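You operate a simulated robot arm through the tools that you are given. There is no shell and no other tool.

The job below is to be done with a simulated robot arm. You get a single attempt, and the scene is never put back.

Task
Put things in order on the top of the bench marked checks. At the end: the purple cap with blue band stands on top of the teal clipboard with orange band; the grey tin marked river stands where the green sign marked in use stood; the green sign marked in use stands where the purple cap with blue band stood; the clear jar with teal lid stands on top of the orange cap with blue band; whatever was shut is shut again. Leave all else as you found it, and nothing knocked over.

Only the result counts: the job must be done as asked and must still hold three seconds after the hand-in. Knocking over, shifting, dropping, spilling or breaking anything else fails it. Lids that push on must go on centred and level and be pressed home; caps that screw on are set level and turned clockwise until they are tight.

Robot
A 6-joint arm with a two-finger parallel gripper, fixed in place. Base frame: the origin is at the foot of the arm, x ahead of it, y to its left, z up; the work surface is at about z = 0. Units: cm, degrees, N and s.
With the tool pointing down near the work surface it reaches from about 16 to 42 cm from the base axis. Its first joint turns from -66.0 to 66.0 degrees. Payload 1.57 kg.
Tool frame: the origin (TCP) lies between the finger pads and is the grasp point; the fingertips stand 3 cm ahead of it; z points along the fingers, y is the line along which they close. Largest opening 8 cm; finger width 1.7, thickness 1.2; the body of the gripper, 4 by 8.2 cm, starts 8 cm behind the TCP.
Orientation is that of the tool frame in the base frame, as [roll, pitch, yaw] about the fixed x, y, z axes, in that order (R = Rz(yaw) Ry(pitch) Rx(roll)). With the fingers straight down and closing along the base's y, the tool's x points along the base's -x, its y along +y and its z along -z.

Tools
- The arm moves only by the tool nudge_tool. Its argument "steps" is a list of rows, each an object of numbers (a shift or turn left out is 0, a gripper value left out holds the last): "dx", "dy", "dz": the shift along the tool's x, y, z in cm; "rx", "ry", "rz": the turn, a rotation vector about the tool's x, y, z in degrees; "grip": the finger opening in cm, from 0 to 8. In form: [{"dx": .., "dy": .., "dz": .., "rx": .., "ry": .., "rz": .., "grip": ..}, ...]. A call has 1 to 20 rows; each row is the pose to reach, as a shift and turn from the pose commanded when the call began, along the tool's axes at that moment. Each row takes 0.2 s and may step no farther than 5 cm and 8.6 degrees from the row before; otherwise, or with a gripper value out of range, the whole call is refused. A pose out of reach is approached as far as the arm can. The call stops where the force on the tool passes 40 N (or 10 N more than at its start, if that is more) or the arm is blocked; 0.2 s more then pass. Each finger travels about 15.3 cm/s and halts on what it meets, pressing with about 39 N; the grip force reading is that of the motor and also rises with nothing between the fingers. The clock runs only during rows and for 0.2 s after the last one: add rows that repeat a pose to give the fingers time. It gives the time, the measured TCP pose, the force on the tool (base axes), the opening and the grip force at its end, in the units of the frame above (readings bear some noise), with the torque about the TCP (base axes, N m) and any sound that the robot's microphone picked up, and new pictures: "views" is both (left out), scene, wrist or none.
- Cameras (640 x 400 px; columns grow to the right, rows downward): "scene" is fixed at [4.74, -32.96, 41.44]; the picture's right is [0.83, -0.56, 0.00], its down [-0.36, -0.54, -0.76] and it looks along [0.42, 0.63, -0.65] (base axes); focal length 214 px, centre (320, 200). "wrist" rides on the gripper at [7.2, -0.7, -12.2] in the tool frame; the picture's right is [0.09, 1.00, 0.00], its down [-0.84, 0.08, -0.54] and it looks along [-0.54, 0.05, 0.84] (tool axes); focal length 238 px, centre (320, 200). There is no depth. A picture from a camera that has moved, and an enlarged one, comes with that camera's place and axes in the base frame and with its lens.
- close_up(camera, box): a new picture of the part [left, top, right, bottom] of that camera's present view, enlarged. No time passes.
- job_done(): hands the job in; it is judged then, once.

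Places have to be worked out from the pictures, the camera data and where the tool is seen. Open the gripper and draw the arm clear of the work before you hand the job in, unless the task says otherwise.

The tools are called after "Emit:" as name(argument=value, ...) on one line, values as JSON. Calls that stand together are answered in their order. nudge_tool: Moves the arm, as the interface text tells. Its arguments: {"type":"object","properties":{"steps":{"type":"array","items":{"type":"object","properties":{"dx":{"type":"number"},"dy":{"type":"number"},"dz":{"type":"number"},"rx":{"type":"number"},"ry":{"type":"number"},"rz":{"type":"number"},"grip":{"type":"number"}}}},"views":{"type":"string","enum":["both","scene","wrist","none"]}},"required":["steps"]} The other tools are called the same way: close_up (camera, box) takes an enlarged picture of a part of a camera's view; job_done () hands the job in.

At the start:

```text
t: 0.0
tool_pos: [22.71, 3.52, 29.1]
tcp_rot: [180.0, 0.0, -180.0]
wrist_force: [0.2, 0.2, -0.5]
moment: [0.03, 0.0, 0.01]
width: 8.01
grip_force: 0.1
```

scene: 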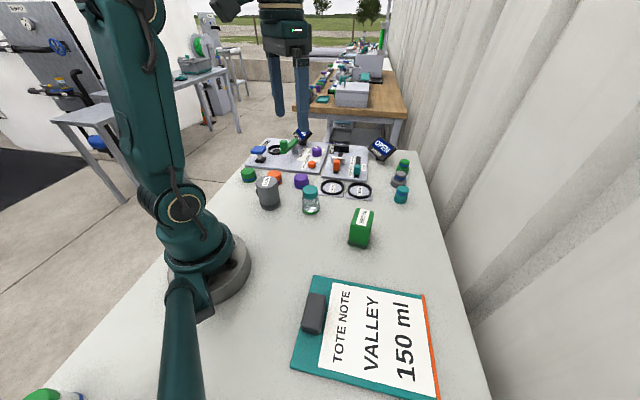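
wrist: 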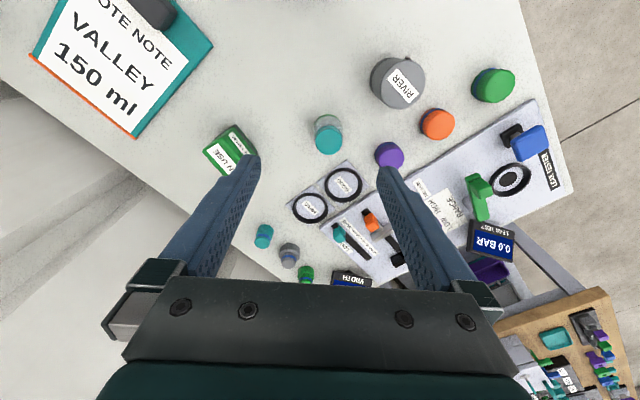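

The pictures show the bench with several caps, a jar, a tin, a sign and a clipboard. I'll take close-ups to tell which is which before I move anything.

Emit:
close_up(camera="scene", box=[230, 120, 430, 260])

Emit:
close_up(camera="wrist", box=[180, 40, 420, 190])

Emit:
close_up(camera="wrist", box=[340, 40, 580, 190])

Emit:
close_up(camera="wrist", box=[220, 150, 460, 300])

Emit:
close_up(camera="scene", box=[0, 340, 120, 400])

```text
2.86 times, centred on (330, 190) of scene
camera zoom: at [4.74, -32.96, 41.44], right [0.83, -0.56, 0.0], down [-0.36, -0.54, -0.76], along [0.42, 0.63, -0.65], focal length 613 px, centre (291, 229)
```

zoom: 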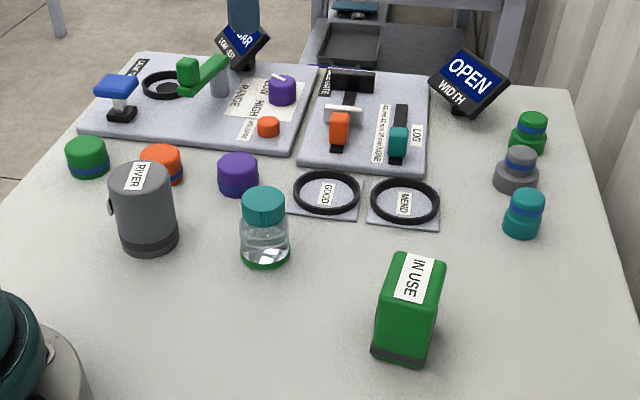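

```text
2.67 times, centred on (300, 115) of wrist
camera zoom: at [15.45, 2.92, 41.37], right [-0.09, 1.0, 0.0], down [0.84, 0.08, 0.54], along [0.54, 0.05, -0.84], focal length 636 px, centre (373, 427)
```

zoom: 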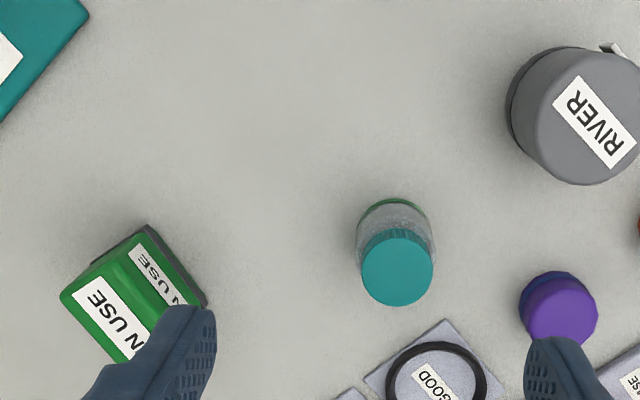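

```text
2.67 times, centred on (460, 115) of wrist
camera zoom: at [15.45, 2.92, 41.37], right [-0.09, 1.0, 0.0], down [0.84, 0.08, 0.54], along [0.54, 0.05, -0.84], focal length 636 px, centre (-53, 427)
```

zoom: 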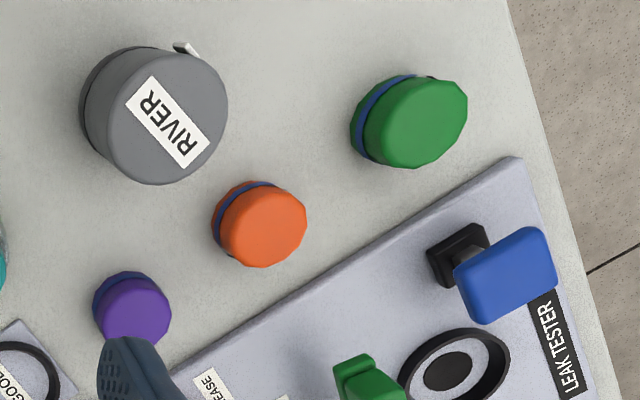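

```text
2.67 times, centred on (340, 225) of wrist
camera zoom: at [15.45, 2.92, 41.37], right [-0.09, 1.0, 0.0], down [0.84, 0.08, 0.54], along [0.54, 0.05, -0.84], focal length 636 px, centre (267, 133)
```

zoom: 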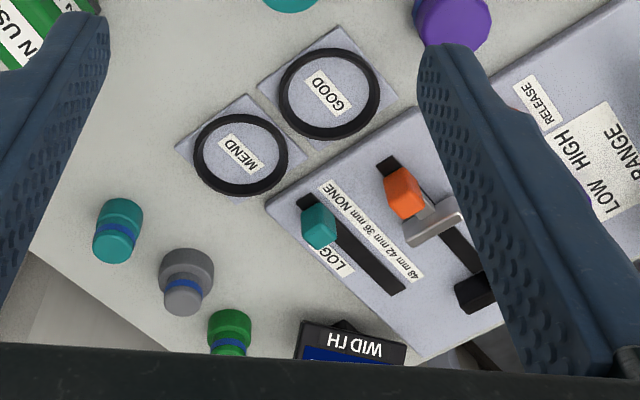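

```text
5.33 times, centred on (60, 370) of scene
camera zoom: at [4.74, -32.96, 41.44], right [0.83, -0.56, 0.0], down [-0.36, -0.54, -0.76], along [0.42, 0.63, -0.65], focal length 1144 px, centre (1707, -707)
```

zoom: 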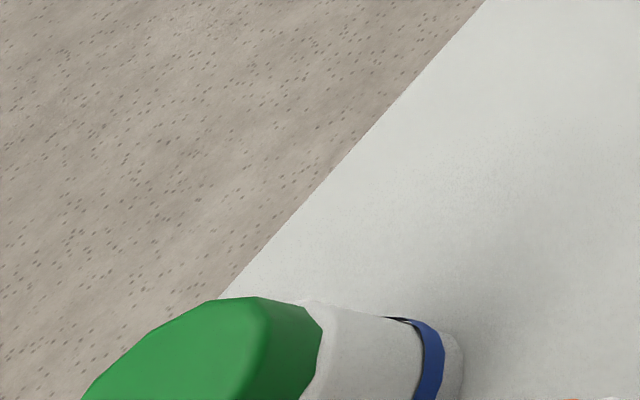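

The purple cap reads about (30.3, 16.8), the orange cap (24.4, 22.7), the tin (18.5, 13.8), the jar (27.2, 5.4) and the sign (32.3, -10.3). The clipboard is near (18, -26). I'll move above the purple cap at a safe height for a better look.

Emit:
nudge_tool(steps=[{"dx": -1.3, "dy": 2.2, "dz": 2.3}, {"dx": -2.6, "dy": 4.4, "dz": 4.6}, {"dx": -3.9, "dy": 6.6, "dz": 7}, {"dx": -5.2, "dy": 8.8, "dz": 9.3}, {"dx": -6.4, "dy": 11, "dz": 11.6}, {"dx": -7.6, "dy": 13.3, "dz": 14}, {"dx": -7.6, "dy": 13.3, "dz": 14}])

```text
t: 1.6
tool_pos: [30.26, 17.02, 15.31]
tcp_rot: [-180.0, 0.0, -180.0]
wrist_force: [-0.2, -0.1, 0.6]
moment: [0.04, 0.01, 0.01]
width: 7.97
grip_force: 0.0
camera wrist: at [23.04, 16.39, 27.46], right [-0.09, 1.0, 0.0], down [0.84, 0.08, 0.54], along [0.54, 0.05, -0.84], focal length 238 px, centre (320, 200)
```

scene: 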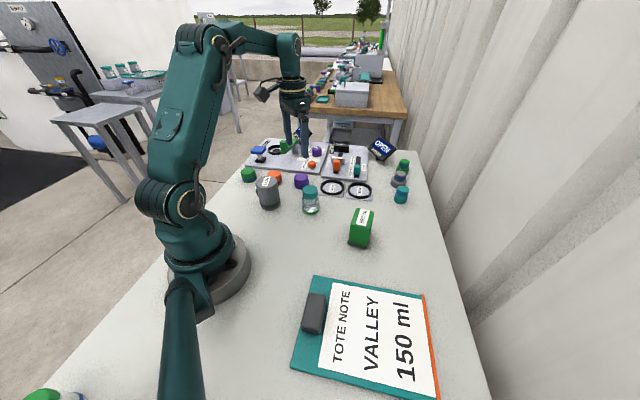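
wrist: 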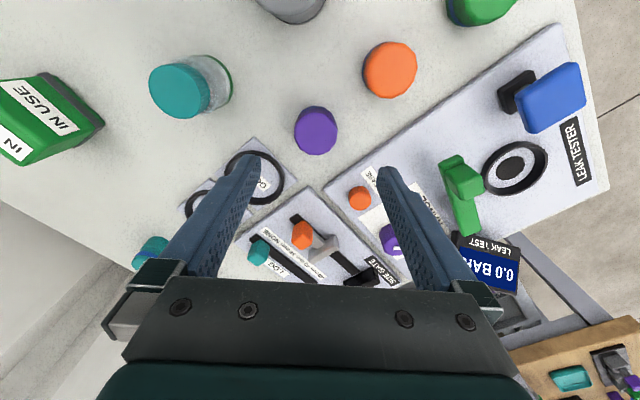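

The purple cap shows at about (316, 130), which puts it near (30.2, 16.6), almost right under the tool. I'll zoom in on it and its neighbours.

Emit:
close_up(camera="wrist", box=[240, 80, 400, 180])

Emit:
close_up(camera="wrist", box=[0, 40, 240, 190])

Emit:
close_up(camera="scene", box=[330, 195, 390, 260])

Emit:
close_up(camera="scene", box=[240, 160, 330, 220])

```text
4.00 times, centred on (320, 130) of wrist
camera zoom: at [23.04, 16.39, 27.46], right [-0.09, 1.0, 0.0], down [0.84, 0.08, 0.54], along [0.54, 0.05, -0.84], focal length 953 px, centre (320, 480)
```

zoom: 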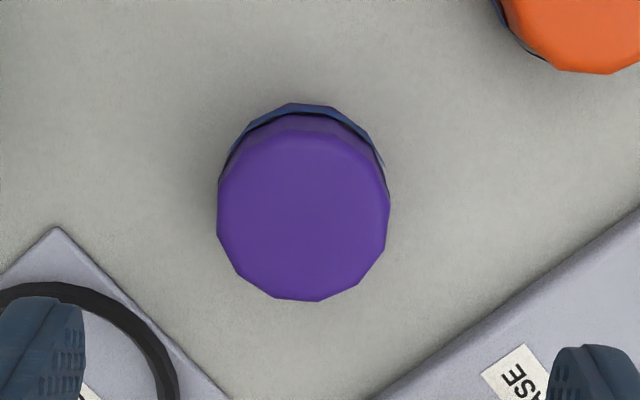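

```text
2.67 times, centred on (120, 115) of wrist
camera zoom: at [23.04, 16.39, 27.46], right [-0.09, 1.0, 0.0], down [0.84, 0.08, 0.54], along [0.54, 0.05, -0.84], focal length 636 px, centre (853, 427)
```

zoom: 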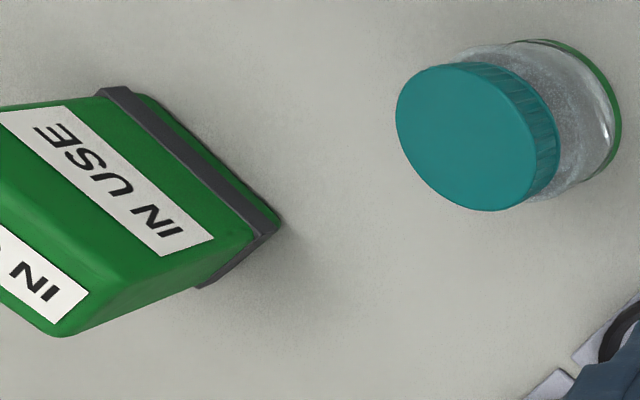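

```text
6.15 times, centred on (360, 228) of scene
camera zoom: at [4.74, -32.96, 41.44], right [0.83, -0.56, 0.0], down [-0.36, -0.54, -0.76], along [0.42, 0.63, -0.65], focal length 1320 px, centre (74, 31)
```

zoom: 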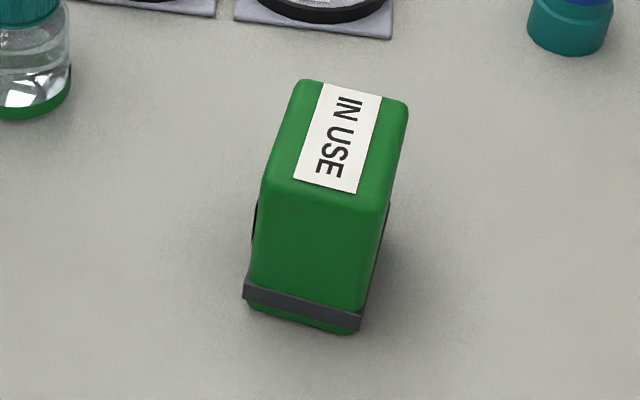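

```text
6.67 times, centred on (285, 190) of scene
camera zoom: at [4.74, -32.96, 41.44], right [0.83, -0.56, 0.0], down [-0.36, -0.54, -0.76], along [0.42, 0.63, -0.65], focal length 1430 px, centre (553, 267)
```

zoom: 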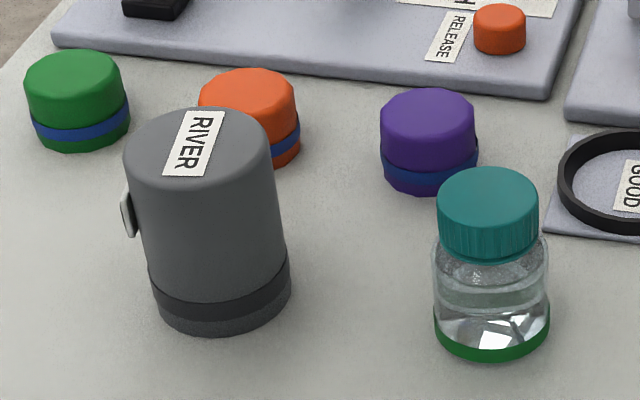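

The cap is about 4.4 cm across and 3 cm tall, centred near (30.5, 16.65). I'll lower the open gripper around it and stop just above gripping height.

Emit:
nudge_tool(steps=[{"dx": -0.2, "dy": -0.3, "dz": 3}, {"dx": -0.2, "dy": -0.3, "dz": 6}, {"dx": -0.2, "dy": -0.3, "dz": 8.5}, {"dx": -0.2, "dy": -0.3, "dz": 10.5}, {"dx": -0.2, "dy": -0.3, "dz": 10.5}])

```text
t: 2.8
tool_pos: [30.46, 16.62, 4.57]
tcp_rot: [-180.0, 0.0, 180.0]
wrist_force: [-0.2, 0.3, -0.5]
moment: [0.01, 0.02, -0.01]
width: 8.0
grip_force: 0.1
camera wrist: at [23.22, 15.99, 16.93], right [-0.09, 1.0, 0.0], down [0.84, 0.08, 0.54], along [0.54, 0.05, -0.84], focal length 238 px, centre (320, 200)
```

scene: 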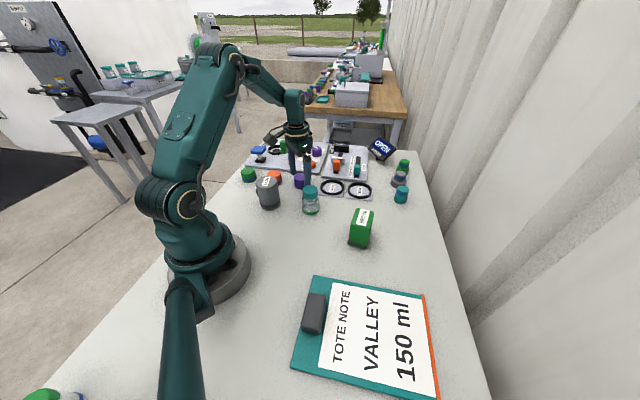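
wrist: 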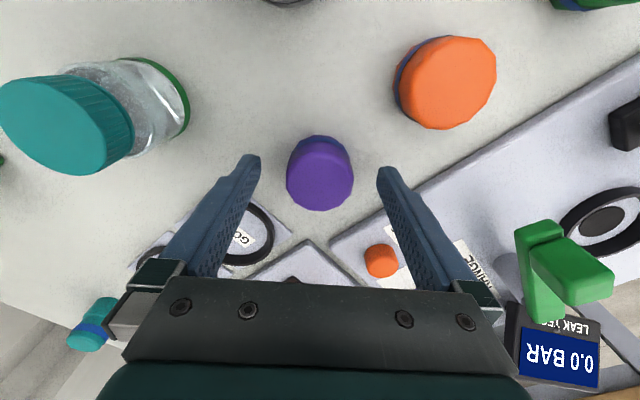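

The cap sits centred between the fingers sideways. I'll zoom in to check how it lies along the tool's x.

Emit:
close_up(camera="wrist", box=[240, 120, 400, 220])

```text
4.00 times, centred on (320, 170) of wrist
camera zoom: at [23.22, 15.99, 16.93], right [-0.09, 1.0, 0.0], down [0.84, 0.08, 0.54], along [0.54, 0.05, -0.84], focal length 953 px, centre (320, 320)
```

zoom: 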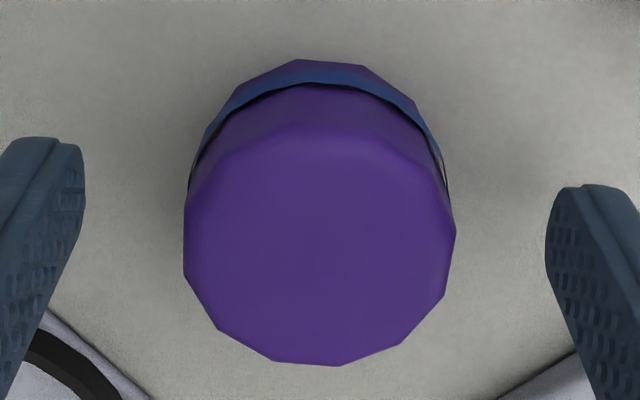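

The cap's centre works out near (30.75, 16.65), so I'll shift 0.3 cm forward, lower to about z = 3.4 and close on it.

Emit:
nudge_tool(steps=[{"dx": -0.25, "dy": 0, "dz": 0.6}, {"dx": -0.25, "dy": 0, "dz": 1.1}, {"dx": -0.25, "dz": 1.1, "grip": 6}, {"dx": -0.25, "dz": 1.1, "grip": 3.5}, {"dx": -0.25, "dz": 1.1, "grip": 3.5}, {"dx": -0.25, "dz": 1.1, "grip": 3.5}])

```text
t: 4.2
tool_pos: [30.78, 16.64, 3.49]
tcp_rot: [-180.0, 0.0, -179.9]
wrist_force: [0.2, 0.0, -0.2]
moment: [-0.01, -0.02, 0.0]
width: 4.33
grip_force: 39.5
camera wrist: at [23.5, 16.0, 15.77], right [-0.09, 1.0, 0.0], down [0.84, 0.08, 0.54], along [0.54, 0.05, -0.84], focal length 238 px, centre (320, 200)
```

scene: 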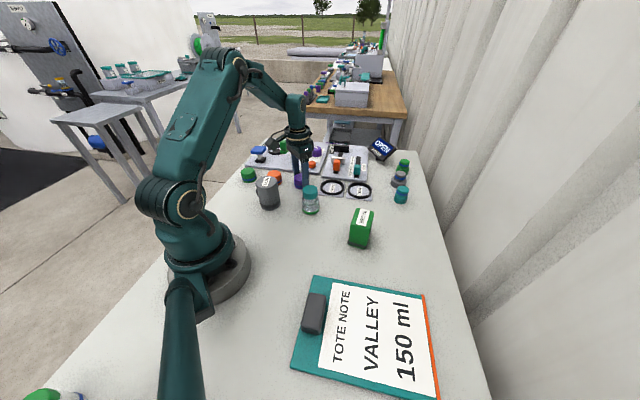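
wrist: 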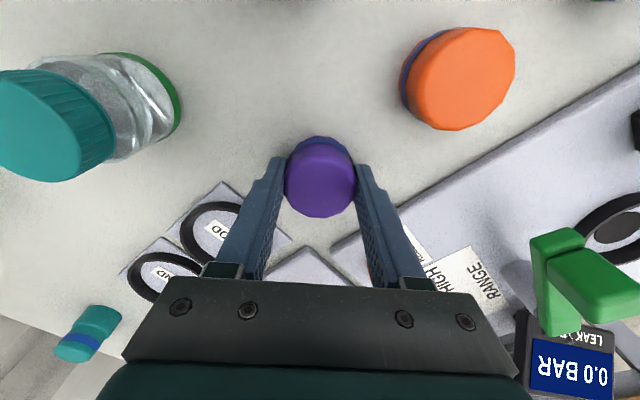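

The grip holds at 4.33 cm opening with 39.5 N, so the cap stood at about (30.77, 16.64). I'll lift it straight up.

Emit:
nudge_tool(steps=[{"dz": -1}, {"dz": -3}, {"dz": -6}, {"dz": -9}, {"dz": -12}, {"dz": -13.5}, {"dz": -13.5}])

```text
t: 5.8
tool_pos: [30.66, 16.54, 17.28]
tcp_rot: [179.9, 0.0, -179.9]
wrist_force: [-0.1, -0.4, -1.1]
moment: [-0.02, -0.01, 0.01]
width: 3.52
grip_force: 0.2
camera wrist: at [23.52, 16.0, 29.46], right [-0.09, 1.0, 0.0], down [0.84, 0.08, 0.54], along [0.54, 0.05, -0.84], focal length 238 px, centre (320, 200)
```

scene: 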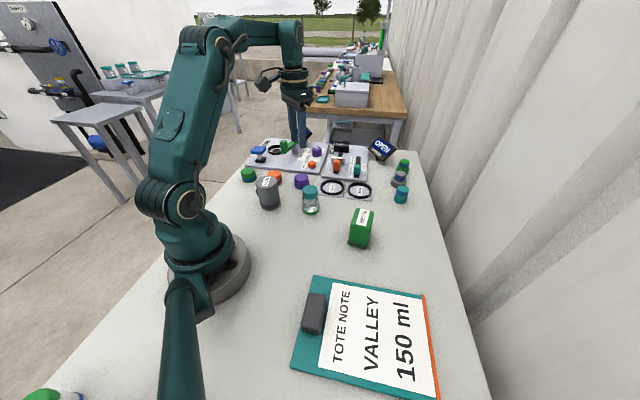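
wrist: 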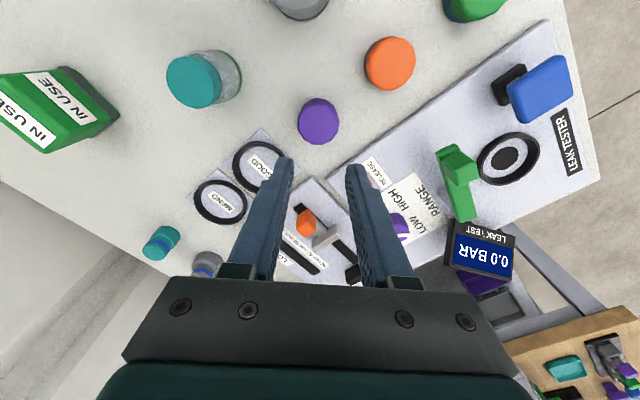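

The opening has gone to 3.52 cm and the cap is still on the bench, so it slipped out of the grip. I'll look closely to see whether it moved or sits differently.

Emit:
close_up(camera="wrist", box=[260, 80, 380, 155])

Emit:
close_up(camera="scene", box=[270, 155, 350, 205])

```text
5.33 times, centred on (320, 118) of wrist
camera zoom: at [23.52, 16.0, 29.46], right [-0.09, 1.0, 0.0], down [0.84, 0.08, 0.54], along [0.54, 0.05, -0.84], focal length 1271 px, centre (320, 640)
```

zoom: 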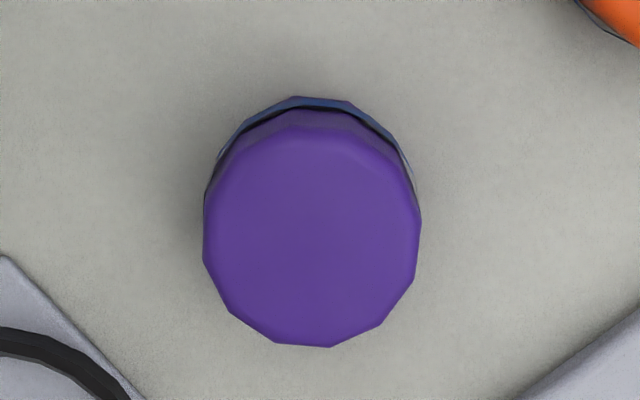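

```text
8.00 times, centred on (310, 180) of scene
camera zoom: at [4.74, -32.96, 41.44], right [0.83, -0.56, 0.0], down [-0.36, -0.54, -0.76], along [0.42, 0.63, -0.65], focal length 1716 px, centre (400, 360)
```

zoom: 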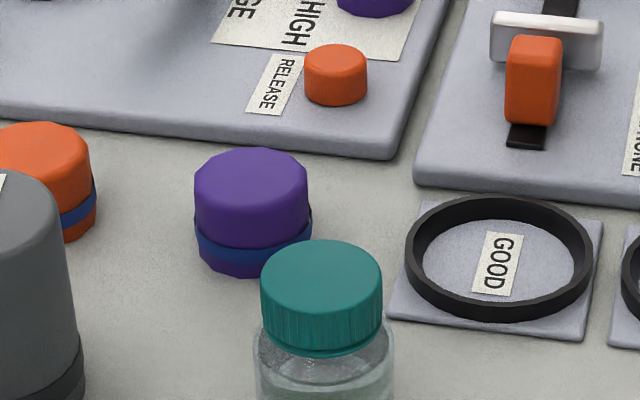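

The cap has not moved; it still reads about (30.7, 16.5). I'll reopen, go back down slightly lower, grip with the fingers commanded fully closed, and test with a very small, slow lift.

Emit:
nudge_tool(steps=[{"dz": 0, "grip": 7}, {"dz": 3, "grip": 7}, {"dz": 6.5, "grip": 7}, {"dz": 10, "grip": 7}, {"dz": 12.5, "grip": 7}, {"dz": 13.7, "grip": 7}, {"dz": 13.7, "grip": 5}, {"dz": 13.7, "grip": 3}, {"dz": 13.7, "grip": 0}, {"dz": 13.7, "grip": 0}, {"dz": 13.7, "grip": 0}], views="wrist")

Emit:
close_up(camera="wrist", box=[240, 120, 400, 220])

```text
t: 8.2
tool_pos: [30.76, 16.75, 3.29]
tcp_rot: [180.0, 0.1, -179.9]
wrist_force: [-0.4, 0.6, -0.3]
moment: [-0.02, -0.02, -0.01]
width: 4.34
grip_force: 38.6
camera wrist: at [23.54, 16.01, 15.58], right [-0.09, 1.0, 0.0], down [0.84, 0.08, 0.54], along [0.54, 0.05, -0.84], focal length 238 px, centre (320, 200)
```

wrist: 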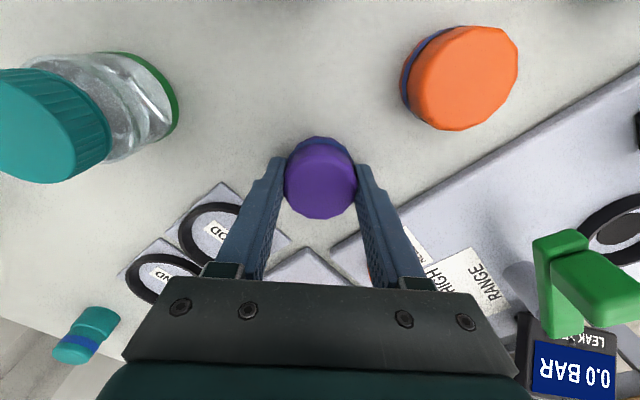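

```text
4.00 times, centred on (320, 170) of wrist
camera zoom: at [23.54, 16.01, 15.58], right [-0.09, 1.0, 0.0], down [0.84, 0.08, 0.54], along [0.54, 0.05, -0.84], focal length 953 px, centre (320, 320)
```

zoom: 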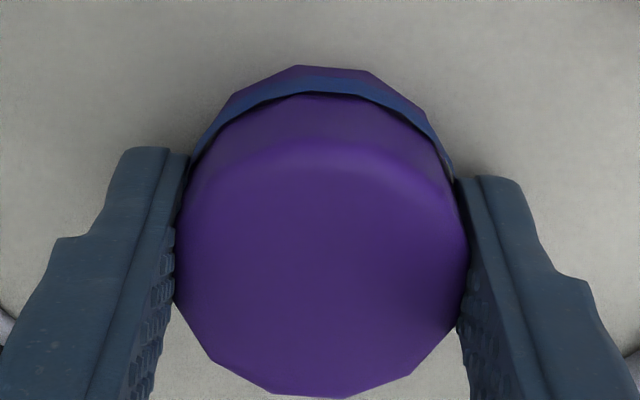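

The fingers hold the cap squarely at 4.34 cm. I'll do a slow 1 cm test lift and read the force and opening.

Emit:
nudge_tool(steps=[{"dz": -0.1}, {"dz": -0.2}, {"dz": -0.3}, {"dz": -0.4}, {"dz": -0.5}], views="wrist")

Emit:
close_up(camera="wrist", box=[240, 120, 400, 220])

```text
t: 9.4
tool_pos: [30.63, 16.54, 3.92]
tcp_rot: [-179.9, -0.1, -179.9]
wrist_force: [0.1, -0.7, -0.8]
moment: [-0.03, -0.01, -0.02]
width: 4.34
grip_force: 38.8
camera wrist: at [23.47, 15.9, 16.08], right [-0.09, 1.0, 0.0], down [0.84, 0.08, 0.54], along [0.54, 0.05, -0.84], focal length 238 px, centre (320, 200)
```

wrist: 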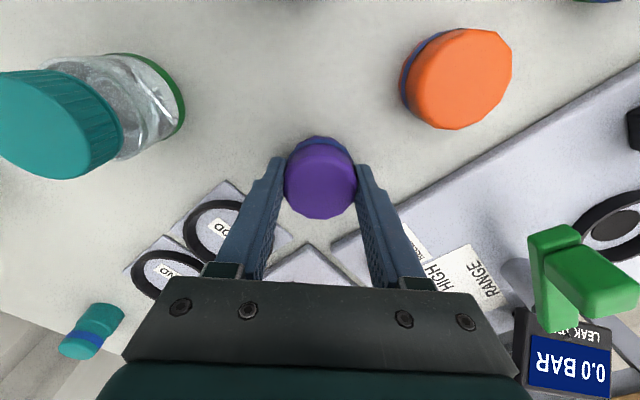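

```text
4.00 times, centred on (320, 170) of wrist
camera zoom: at [23.47, 15.9, 16.08], right [-0.09, 1.0, 0.0], down [0.84, 0.08, 0.54], along [0.54, 0.05, -0.84], focal length 953 px, centre (320, 320)
```

zoom: 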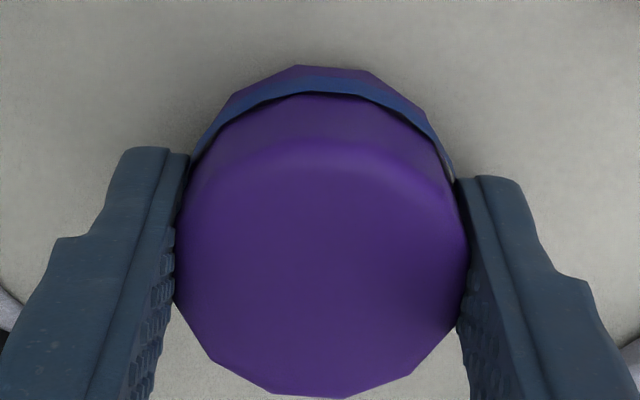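

The cap now rises with the fingers and keeps the same place between them. I'll lift on slowly in small rows and keep checking.

Emit:
nudge_tool(steps=[{"dz": -0.3}, {"dz": -0.7}, {"dz": -1.2}, {"dz": -1.8}, {"dz": -2.4}, {"dz": -3}, {"dz": -3.6}, {"dz": -4.2}, {"dz": -4.6}, {"dz": -4.8}], views="wrist")

```text
t: 11.6
tool_pos: [30.65, 16.41, 8.62]
tcp_rot: [-180.0, 0.0, -179.9]
wrist_force: [0.4, -0.3, -0.1]
moment: [0.0, 0.0, 0.03]
width: 4.34
grip_force: 39.5
camera wrist: at [23.49, 15.9, 20.81], right [-0.09, 1.0, 0.0], down [0.84, 0.08, 0.54], along [0.54, 0.05, -0.84], focal length 238 px, centre (320, 200)
```

wrist: 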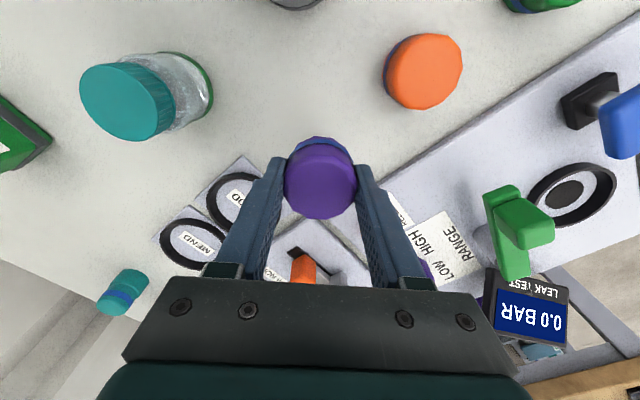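

The cap is held firmly, now about 5 cm up. I'll raise it a bit more and start carrying it gently toward the clipboard.

Emit:
nudge_tool(steps=[{"dz": -0.4}, {"dz": -1.2}, {"dz": -2.2}, {"dz": -3.2}, {"dz": -4.2}, {"dz": -4.8}, {"dz": -5, "dx": 0.1, "dy": -0.4}, {"dz": -5, "dx": 0.3, "dy": -1.2}, {"dz": -5, "dx": 0.6, "dy": -2.4}, {"dz": -5, "dx": 1.0, "dy": -4.0}, {"dz": -5, "dx": 1.4, "dy": -5.8}, {"dz": -5, "dx": 1.9, "dy": -7.7}, {"dz": -5, "dx": 2.4, "dy": -9.7}, {"dz": -5, "dx": 2.9, "dy": -11.7}, {"dz": -5, "dx": 3.4, "dy": -13.7}, {"dz": -5, "dx": 3.9, "dy": -15.7}, {"dz": -5, "dx": 4.3, "dy": -17.5}, {"dz": -5, "dx": 4.6, "dy": -18.7}, {"dz": -5, "dx": 4.8, "dy": -19.4}, {"dz": -5, "dx": 4.9, "dy": -19.7}])

```text
t: 15.8
tool_pos: [25.82, -3.18, 13.55]
tcp_rot: [180.0, 0.0, -179.9]
wrist_force: [0.6, -0.5, -0.6]
moment: [-0.02, -0.02, -0.04]
width: 4.32
grip_force: 38.9
camera wrist: at [18.6, -3.79, 25.86], right [-0.09, 1.0, 0.0], down [0.84, 0.08, 0.54], along [0.54, 0.05, -0.84], focal length 238 px, centre (320, 200)
```

scene: 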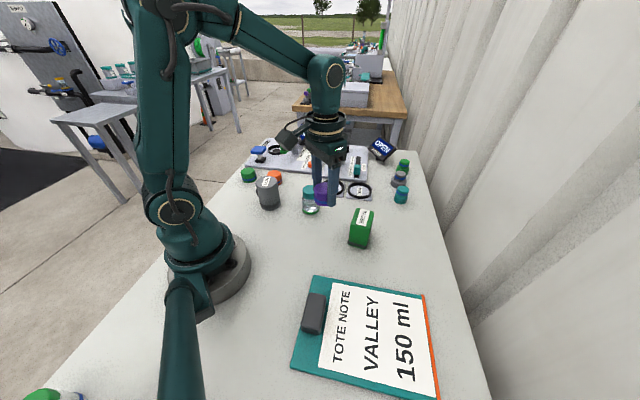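
wrist: 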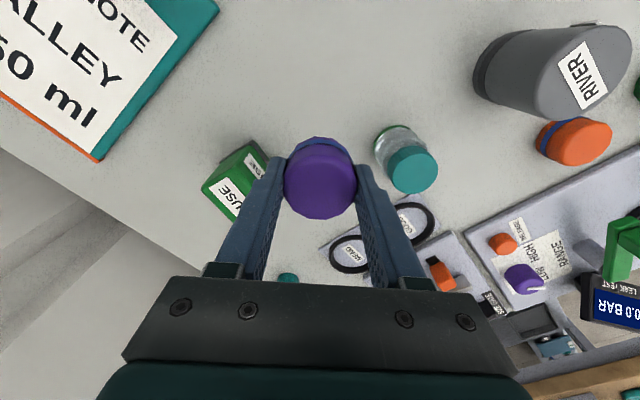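

The cap is still held. I'll carry on to above the clipboard's middle, near (20.5, -24.5).

Emit:
nudge_tool(steps=[{"dx": 0.1, "dy": -0.4}, {"dx": 0.3, "dy": -1.3}, {"dx": 0.7, "dy": -2.7}, {"dx": 1.1, "dy": -4.4}, {"dx": 1.6, "dy": -6.3}, {"dx": 2.1, "dy": -8.3}, {"dx": 2.6, "dy": -10.3}, {"dx": 3.1, "dy": -12.3}, {"dx": 3.6, "dy": -14.3}, {"dx": 4.1, "dy": -16.3}, {"dx": 4.5, "dy": -18.2}, {"dx": 4.9, "dy": -19.8}, {"dx": 5.2, "dy": -20.8}, {"dx": 5.3, "dy": -21.3}, {"dx": 5.3, "dy": -21.3}])

```text
t: 19.0
tool_pos: [20.63, -24.42, 13.63]
tcp_rot: [180.0, 0.0, 179.9]
wrist_force: [-0.6, -0.6, -1.2]
moment: [-0.02, 0.0, -0.02]
width: 4.33
grip_force: 39.2
camera wrist: at [13.34, -25.08, 25.91], right [-0.09, 1.0, 0.0], down [0.84, 0.08, 0.54], along [0.54, 0.05, -0.84], focal length 238 px, centre (320, 200)
```

scene: 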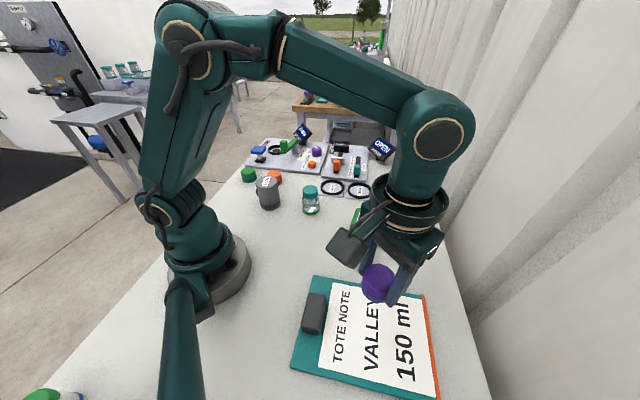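
wrist: 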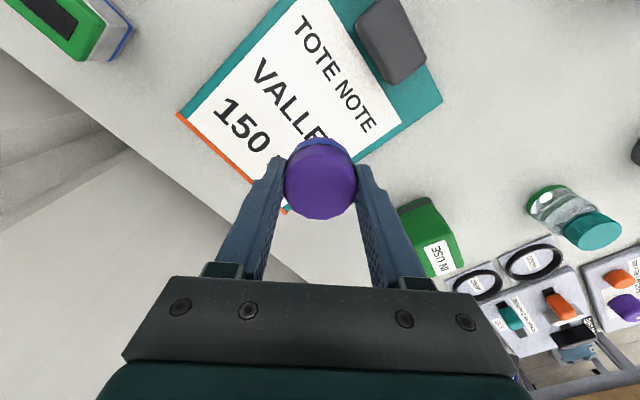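

The cap is over the clipboard's centre area. I'll lower it gently to about 1.3 cm above the bench and then feel for contact.

Emit:
nudge_tool(steps=[{"dz": 0.4}, {"dz": 1.2}, {"dz": 2.2}, {"dz": 3.4}, {"dz": 4.6}, {"dz": 5.8}, {"dz": 7}, {"dz": 8}, {"dz": 8.7}, {"dz": 9.0}, {"dz": 9.0}])

Emit:
close_up(camera="scene", box=[280, 230, 460, 400])

```text
t: 21.4
tool_pos: [20.55, -24.53, 4.68]
tcp_rot: [180.0, 0.0, -179.9]
wrist_force: [-0.1, 0.0, -0.7]
moment: [-0.01, -0.03, 0.04]
width: 4.35
grip_force: 38.9
camera wrist: at [13.31, -25.07, 16.9], right [-0.09, 1.0, 0.0], down [0.84, 0.08, 0.54], along [0.54, 0.05, -0.84], focal length 238 px, centre (320, 200)
```

scene: 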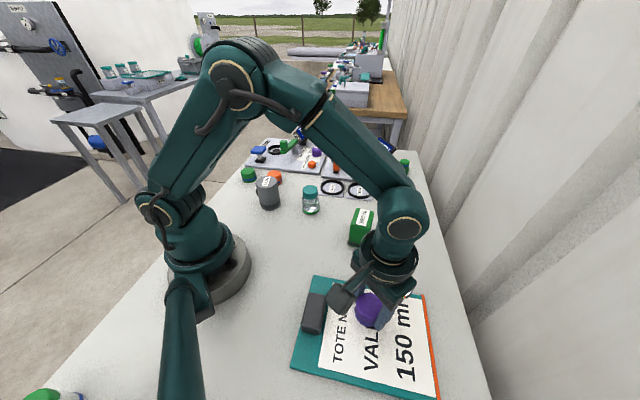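
wrist: 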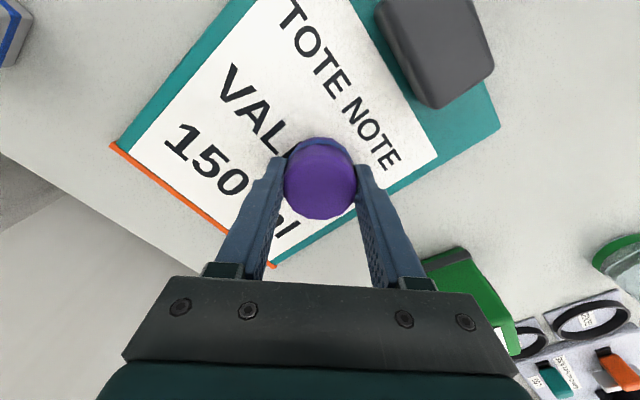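

```text
2.35 times, centred on (370, 315) of scene
camera zoom: at [4.74, -32.96, 41.44], right [0.83, -0.56, 0.0], down [-0.36, -0.54, -0.76], along [0.42, 0.63, -0.65], focal length 505 px, centre (202, -71)
```

zoom: 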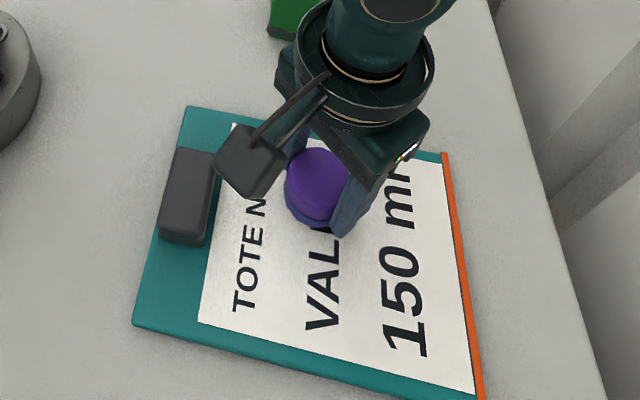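

It is close to the clipboard now. I'll feel downward in small steps while watching the vertical force.

Emit:
nudge_tool(steps=[{"dz": 0.1}, {"dz": 0.2}, {"dz": 0.3}, {"dz": 0.4}], views="none")

```text
t: 22.4
tool_pos: [20.51, -24.51, 4.2]
tcp_rot: [180.0, 0.0, -179.9]
wrist_force: [-0.3, -1.0, -0.2]
moment: [0.0, -0.01, 0.02]
width: 4.33
grip_force: 39.3
```

No contact yet at z = 4.2, so I'll keep lowering.

Emit:
nudge_tool(steps=[{"dz": 0.08}, {"dz": 0.16}, {"dz": 0.24}], views="none")

```text
t: 23.2
tool_pos: [20.44, -24.58, 4.06]
tcp_rot: [-179.9, 0.0, -179.8]
wrist_force: [-4.7, 7.7, 28.8]
moment: [0.2, 0.05, 0.0]
width: 4.32
grip_force: 38.8
```

Contact: 28.8 N upward at z of about 4.05, so the cap is resting on the clipboard. I'll back off slightly to relieve the force and open the fingers.

Emit:
nudge_tool(steps=[{"dz": -0.12}, {"dz": -0.12}, {"dz": -0.12, "grip": 4.8}, {"dz": -0.12, "grip": 5.5}, {"dz": -0.12, "grip": 7.5}, {"dz": -0.12, "grip": 7.5}])

Emit:
close_up(camera="wrist", box=[200, 100, 440, 250])

```text
t: 24.6
tool_pos: [20.47, -24.38, 4.1]
tcp_rot: [-180.0, 0.0, -179.9]
wrist_force: [0.0, -0.4, 0.4]
moment: [0.0, 0.03, 0.04]
width: 7.53
grip_force: 0.0
camera wrist: at [13.32, -25.06, 16.28], right [-0.09, 1.0, 0.0], down [0.84, 0.08, 0.54], along [0.54, 0.05, -0.84], focal length 238 px, centre (320, 200)
```

scene: 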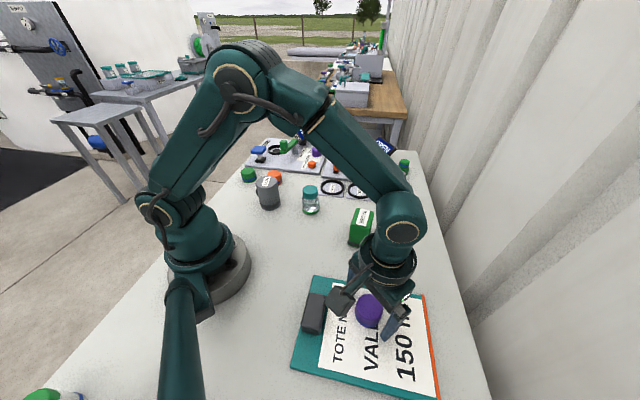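
wrist: 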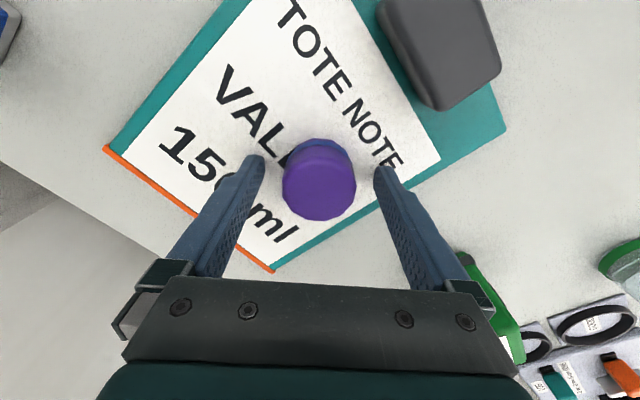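

```text
2.67 times, centred on (320, 175) of wrist
camera zoom: at [13.32, -25.06, 16.28], right [-0.09, 1.0, 0.0], down [0.84, 0.08, 0.54], along [0.54, 0.05, -0.84], focal length 636 px, centre (320, 267)
```

zoom: 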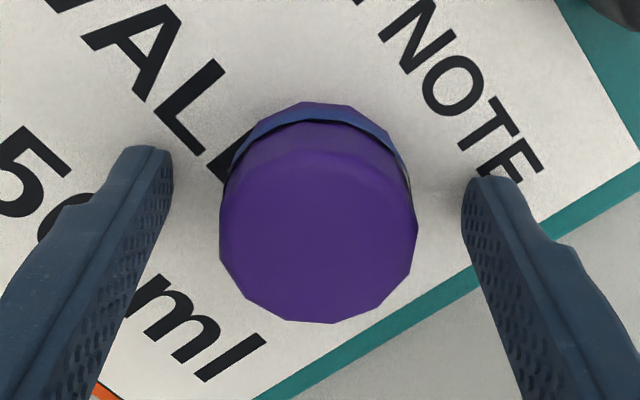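

The purple cap stands level on the clipboard. I'll lift straight away and go to look down on the green sign.

Emit:
nudge_tool(steps=[{"dz": -1.5}, {"dz": -4}, {"dz": -7}, {"dz": -10}, {"dz": -13}, {"dz": -13, "dx": -2.4, "dy": 3}, {"dz": -13, "dx": -4.8, "dy": 6}, {"dz": -13, "dx": -7.2, "dy": 9}, {"dz": -13, "dx": -9.6, "dy": 12}, {"dz": -13, "dx": -11.5, "dy": 14.2}, {"dz": -13, "dx": -11.5, "dy": 14.2}])

Emit:
close_up(camera="wrist", box=[220, 50, 420, 175])

Emit:
close_up(camera="scene", box=[280, 230, 460, 400])

```text
t: 27.0
tool_pos: [32.1, -10.11, 16.97]
tcp_rot: [-180.0, 0.0, 179.9]
wrist_force: [0.3, -0.3, -0.8]
moment: [0.02, 0.0, 0.01]
width: 7.5
grip_force: 0.1
camera wrist: at [24.98, -10.75, 29.38], right [-0.09, 1.0, 0.0], down [0.84, 0.08, 0.54], along [0.54, 0.05, -0.84], focal length 238 px, centre (320, 200)
```

scene: 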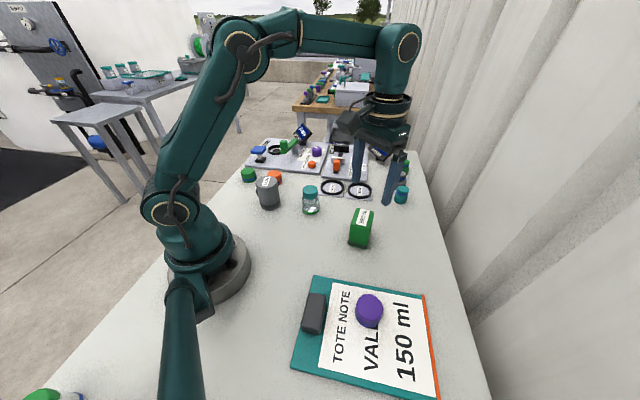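
wrist: 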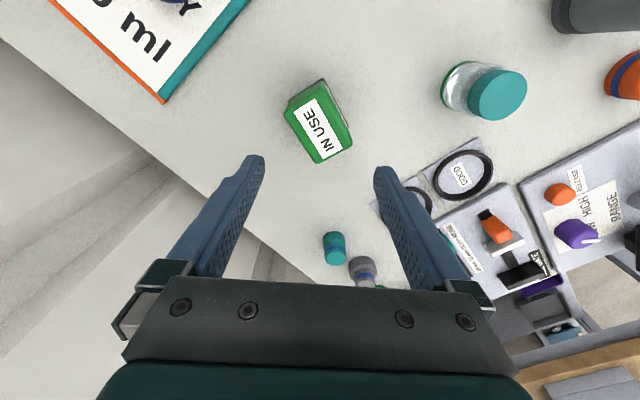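

```text
3.20 times, centred on (320, 112) of wrist
camera zoom: at [24.98, -10.75, 29.38], right [-0.09, 1.0, 0.0], down [0.84, 0.08, 0.54], along [0.54, 0.05, -0.84], focal length 763 px, centre (320, 480)
```

zoom: 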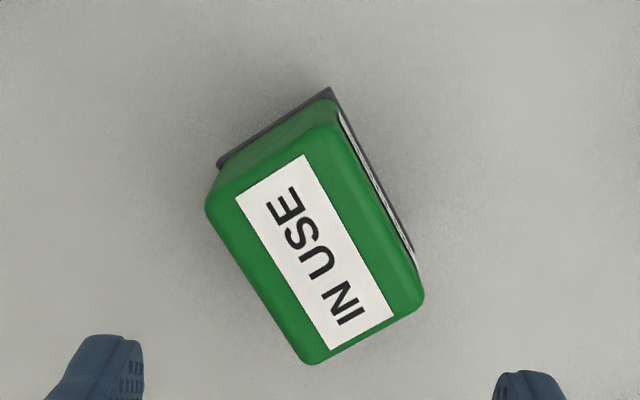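

```text
2.35 times, centred on (370, 315) of scene
camera zoom: at [4.74, -32.96, 41.44], right [0.83, -0.56, 0.0], down [-0.36, -0.54, -0.76], along [0.42, 0.63, -0.65], focal length 505 px, centre (202, -71)
```

zoom: 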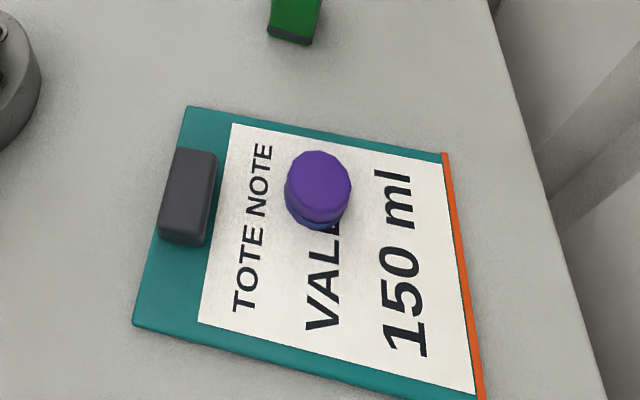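

The purple cap sits well on the clipboard. The sign is a box of about 5.9 × 4.3 cm and 7 cm tall, centred near (31.4, -10.2) and turned about 35°. I'll turn the gripper to match its short side and come down to just above it.

Emit:
nudge_tool(steps=[{"dx": 0.2, "dz": 1, "rz": -7}, {"dx": 0.4, "dz": 2, "rz": -14}, {"dx": 0.6, "dy": 0.08, "dz": 3, "rz": -21}, {"dx": 0.66, "dy": 0.08, "dz": 4, "rz": -28}, {"dx": 0.66, "dy": 0.08, "dz": 5, "rz": -35}, {"dx": 0.66, "dy": 0.08, "dz": 5, "rz": -35, "grip": 7.5}])

Emit:
close_up(camera="wrist", box=[220, 80, 420, 205])

```text
t: 28.4
tool_pos: [31.47, -10.07, 12.18]
tcp_rot: [-180.0, 0.0, -144.7]
wrist_force: [0.2, 0.0, -0.2]
moment: [-0.01, -0.02, -0.01]
width: 7.48
grip_force: 0.1
camera wrist: at [25.9, -14.79, 24.36], right [-0.65, 0.76, 0.0], down [0.64, 0.55, 0.54], along [0.41, 0.35, -0.84], focal length 238 px, centre (320, 200)
```

scene: 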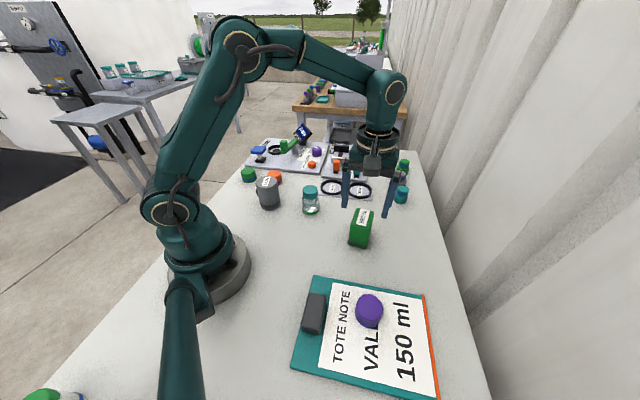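
wrist: 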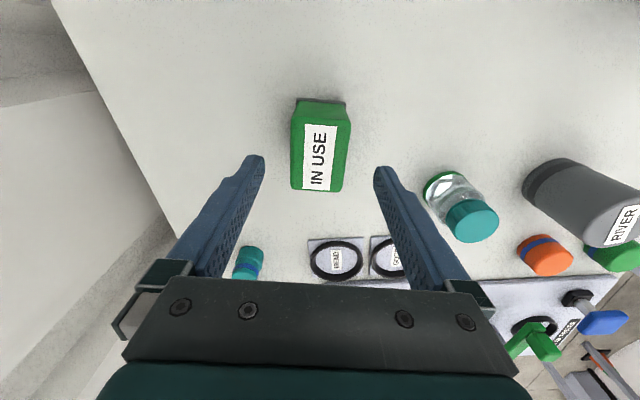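

```text
3.20 times, centred on (320, 142) of wrist
camera zoom: at [25.9, -14.79, 24.36], right [-0.65, 0.76, 0.0], down [0.64, 0.55, 0.54], along [0.41, 0.35, -0.84], focal length 763 px, centre (320, 384)
```

zoom: 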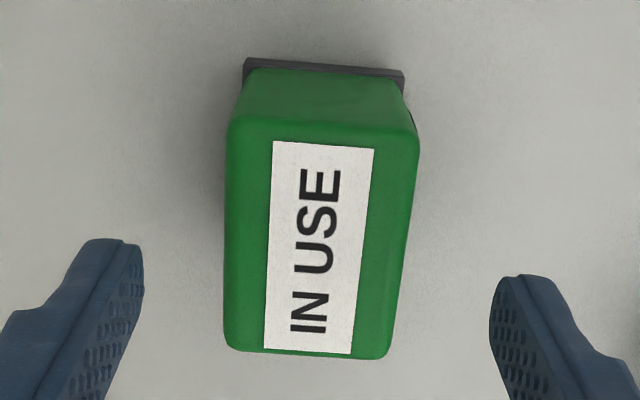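

The gripper is lined up with the sign and centred on it within about 0.1 cm. I'll descend to about z = 4.5 and close on its sides.

Emit:
nudge_tool(steps=[{"dz": 1.5}, {"dz": 3}, {"dz": 4.5}, {"dz": 6}, {"dz": 7}, {"dz": 7.6}, {"dz": 7.6}, {"dz": 7.6, "grip": 6}, {"dz": 7.6, "grip": 5}, {"dz": 7.6, "grip": 4.4}, {"dz": 7.6, "grip": 3}, {"dz": 7.6, "grip": 0}, {"dz": 7.6, "grip": 0}, {"dz": 7.6, "grip": 0}])

Emit:
close_up(camera="wrist", box=[220, 100, 420, 225])

```text
t: 31.4
tool_pos: [31.45, -10.15, 4.53]
tcp_rot: [180.0, 0.1, -144.8]
wrist_force: [0.4, 0.1, 0.1]
moment: [0.02, -0.04, 0.04]
width: 4.34
grip_force: 38.6
camera wrist: at [25.91, -14.73, 16.77], right [-0.65, 0.76, 0.0], down [0.64, 0.54, 0.54], along [0.41, 0.35, -0.84], focal length 238 px, centre (320, 200)
```

scene: 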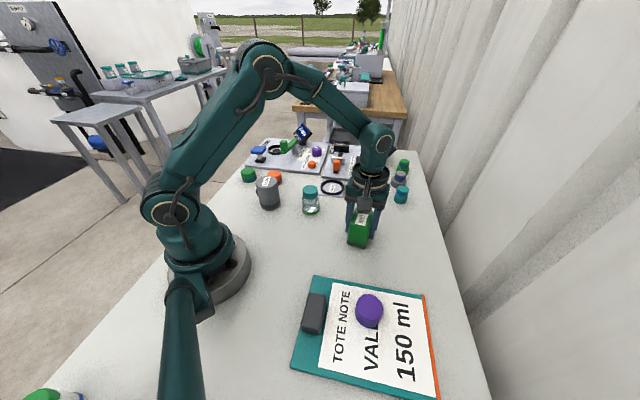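
wrist: 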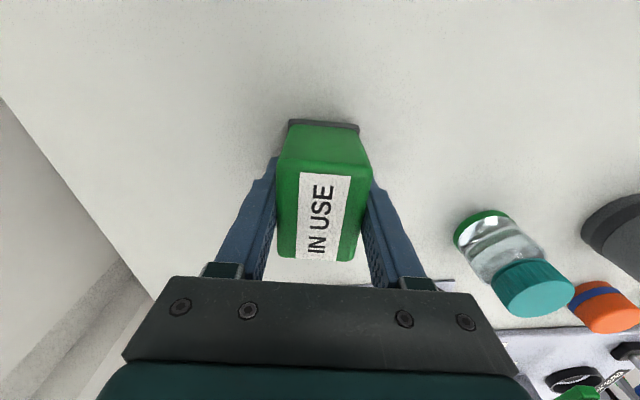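

```text
3.20 times, centred on (320, 162) of wrist
camera zoom: at [25.91, -14.73, 16.77], right [-0.65, 0.76, 0.0], down [0.64, 0.54, 0.54], along [0.41, 0.35, -0.84], focal length 763 px, centre (320, 320)
```

zoom: 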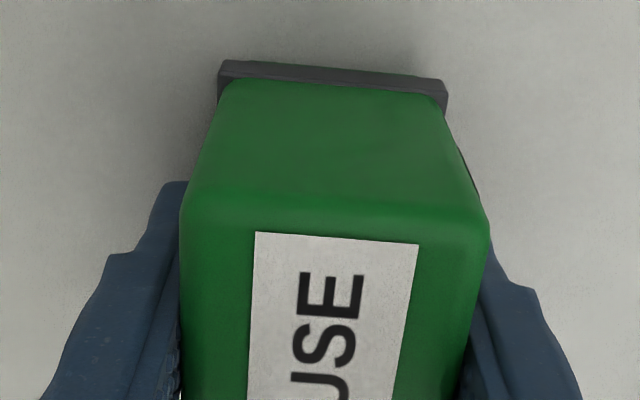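

The sign is gripped at 4.34 cm; it stood centred at about (31.5, -10.1). I'll lift it slowly and check that it stays held.

Emit:
nudge_tool(steps=[{"dz": -0.1}, {"dz": -0.3}, {"dz": -0.6}, {"dz": -1.0}, {"dz": -1.5}, {"dz": -2.1}, {"dz": -2.8}, {"dz": -3.6}, {"dz": -4.5}, {"dz": -5.5}, {"dz": -6.5}, {"dz": -7.5}, {"dz": -8.5}, {"dz": -9.2}, {"dz": -9.5}, {"dz": -9.5}])

```text
t: 34.8
tool_pos: [31.31, -10.27, 14.03]
tcp_rot: [180.0, 0.0, -144.9]
wrist_force: [0.2, -0.2, -0.4]
moment: [0.01, 0.02, 0.0]
width: 4.35
grip_force: 38.4
camera wrist: at [25.89, -14.78, 26.32], right [-0.65, 0.76, 0.0], down [0.64, 0.54, 0.54], along [0.41, 0.35, -0.84], focal length 238 px, centre (320, 200)
```

scene: 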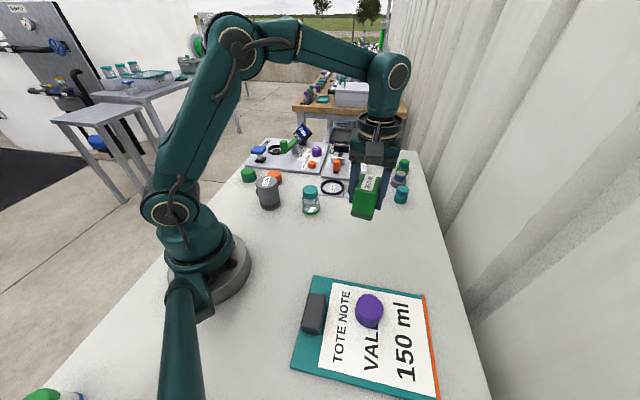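
wrist: 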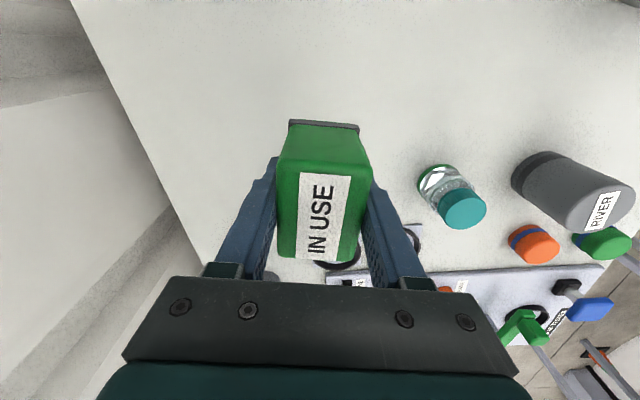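

The sign hangs steady. I'll carry it smoothly over to above the purple cap's old spot.

Emit:
nudge_tool(steps=[{"dx": -0.15, "dy": 0.22}, {"dx": -0.59, "dy": 0.89}, {"dx": -1.32, "dy": 2.0}, {"dx": -2.35, "dy": 3.56}, {"dx": -3.38, "dy": 5.12}, {"dx": -4.56, "dy": 6.9}, {"dx": -5.73, "dy": 8.68}, {"dx": -6.91, "dy": 10.46}, {"dx": -8.09, "dy": 12.24}, {"dx": -9.26, "dy": 14.02}, {"dx": -10.44, "dy": 15.8}, {"dx": -11.61, "dy": 17.59}, {"dx": -12.64, "dy": 19.14}, {"dx": -13.52, "dy": 20.48}, {"dx": -14.11, "dy": 21.37}, {"dx": -14.55, "dy": 22.04}, {"dx": -14.7, "dy": 22.26}, {"dx": -14.7, "dy": 22.26}])

```text
t: 38.6
tool_pos: [30.6, 16.62, 13.97]
tcp_rot: [180.0, -0.1, -144.9]
wrist_force: [0.2, -0.1, -0.6]
moment: [0.02, -0.03, 0.01]
width: 4.35
grip_force: 39.0
camera wrist: at [25.04, 11.87, 26.25], right [-0.65, 0.76, 0.0], down [0.64, 0.54, 0.54], along [0.41, 0.35, -0.84], focal length 238 px, centre (320, 200)
```

scene: 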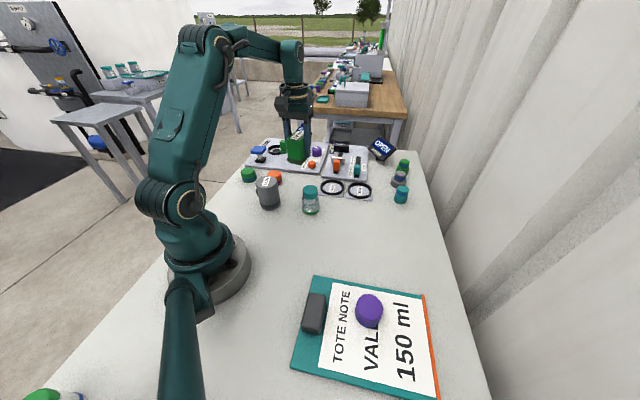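
wrist: 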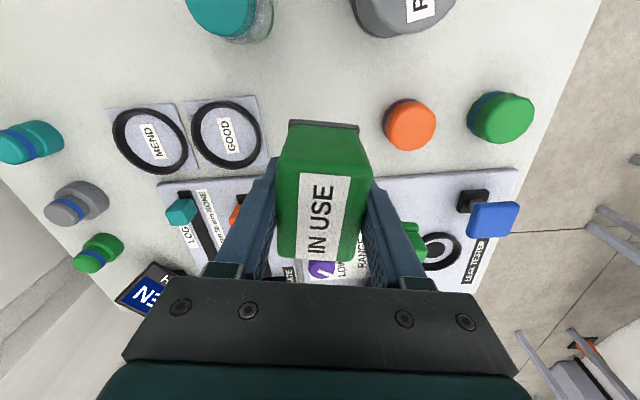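

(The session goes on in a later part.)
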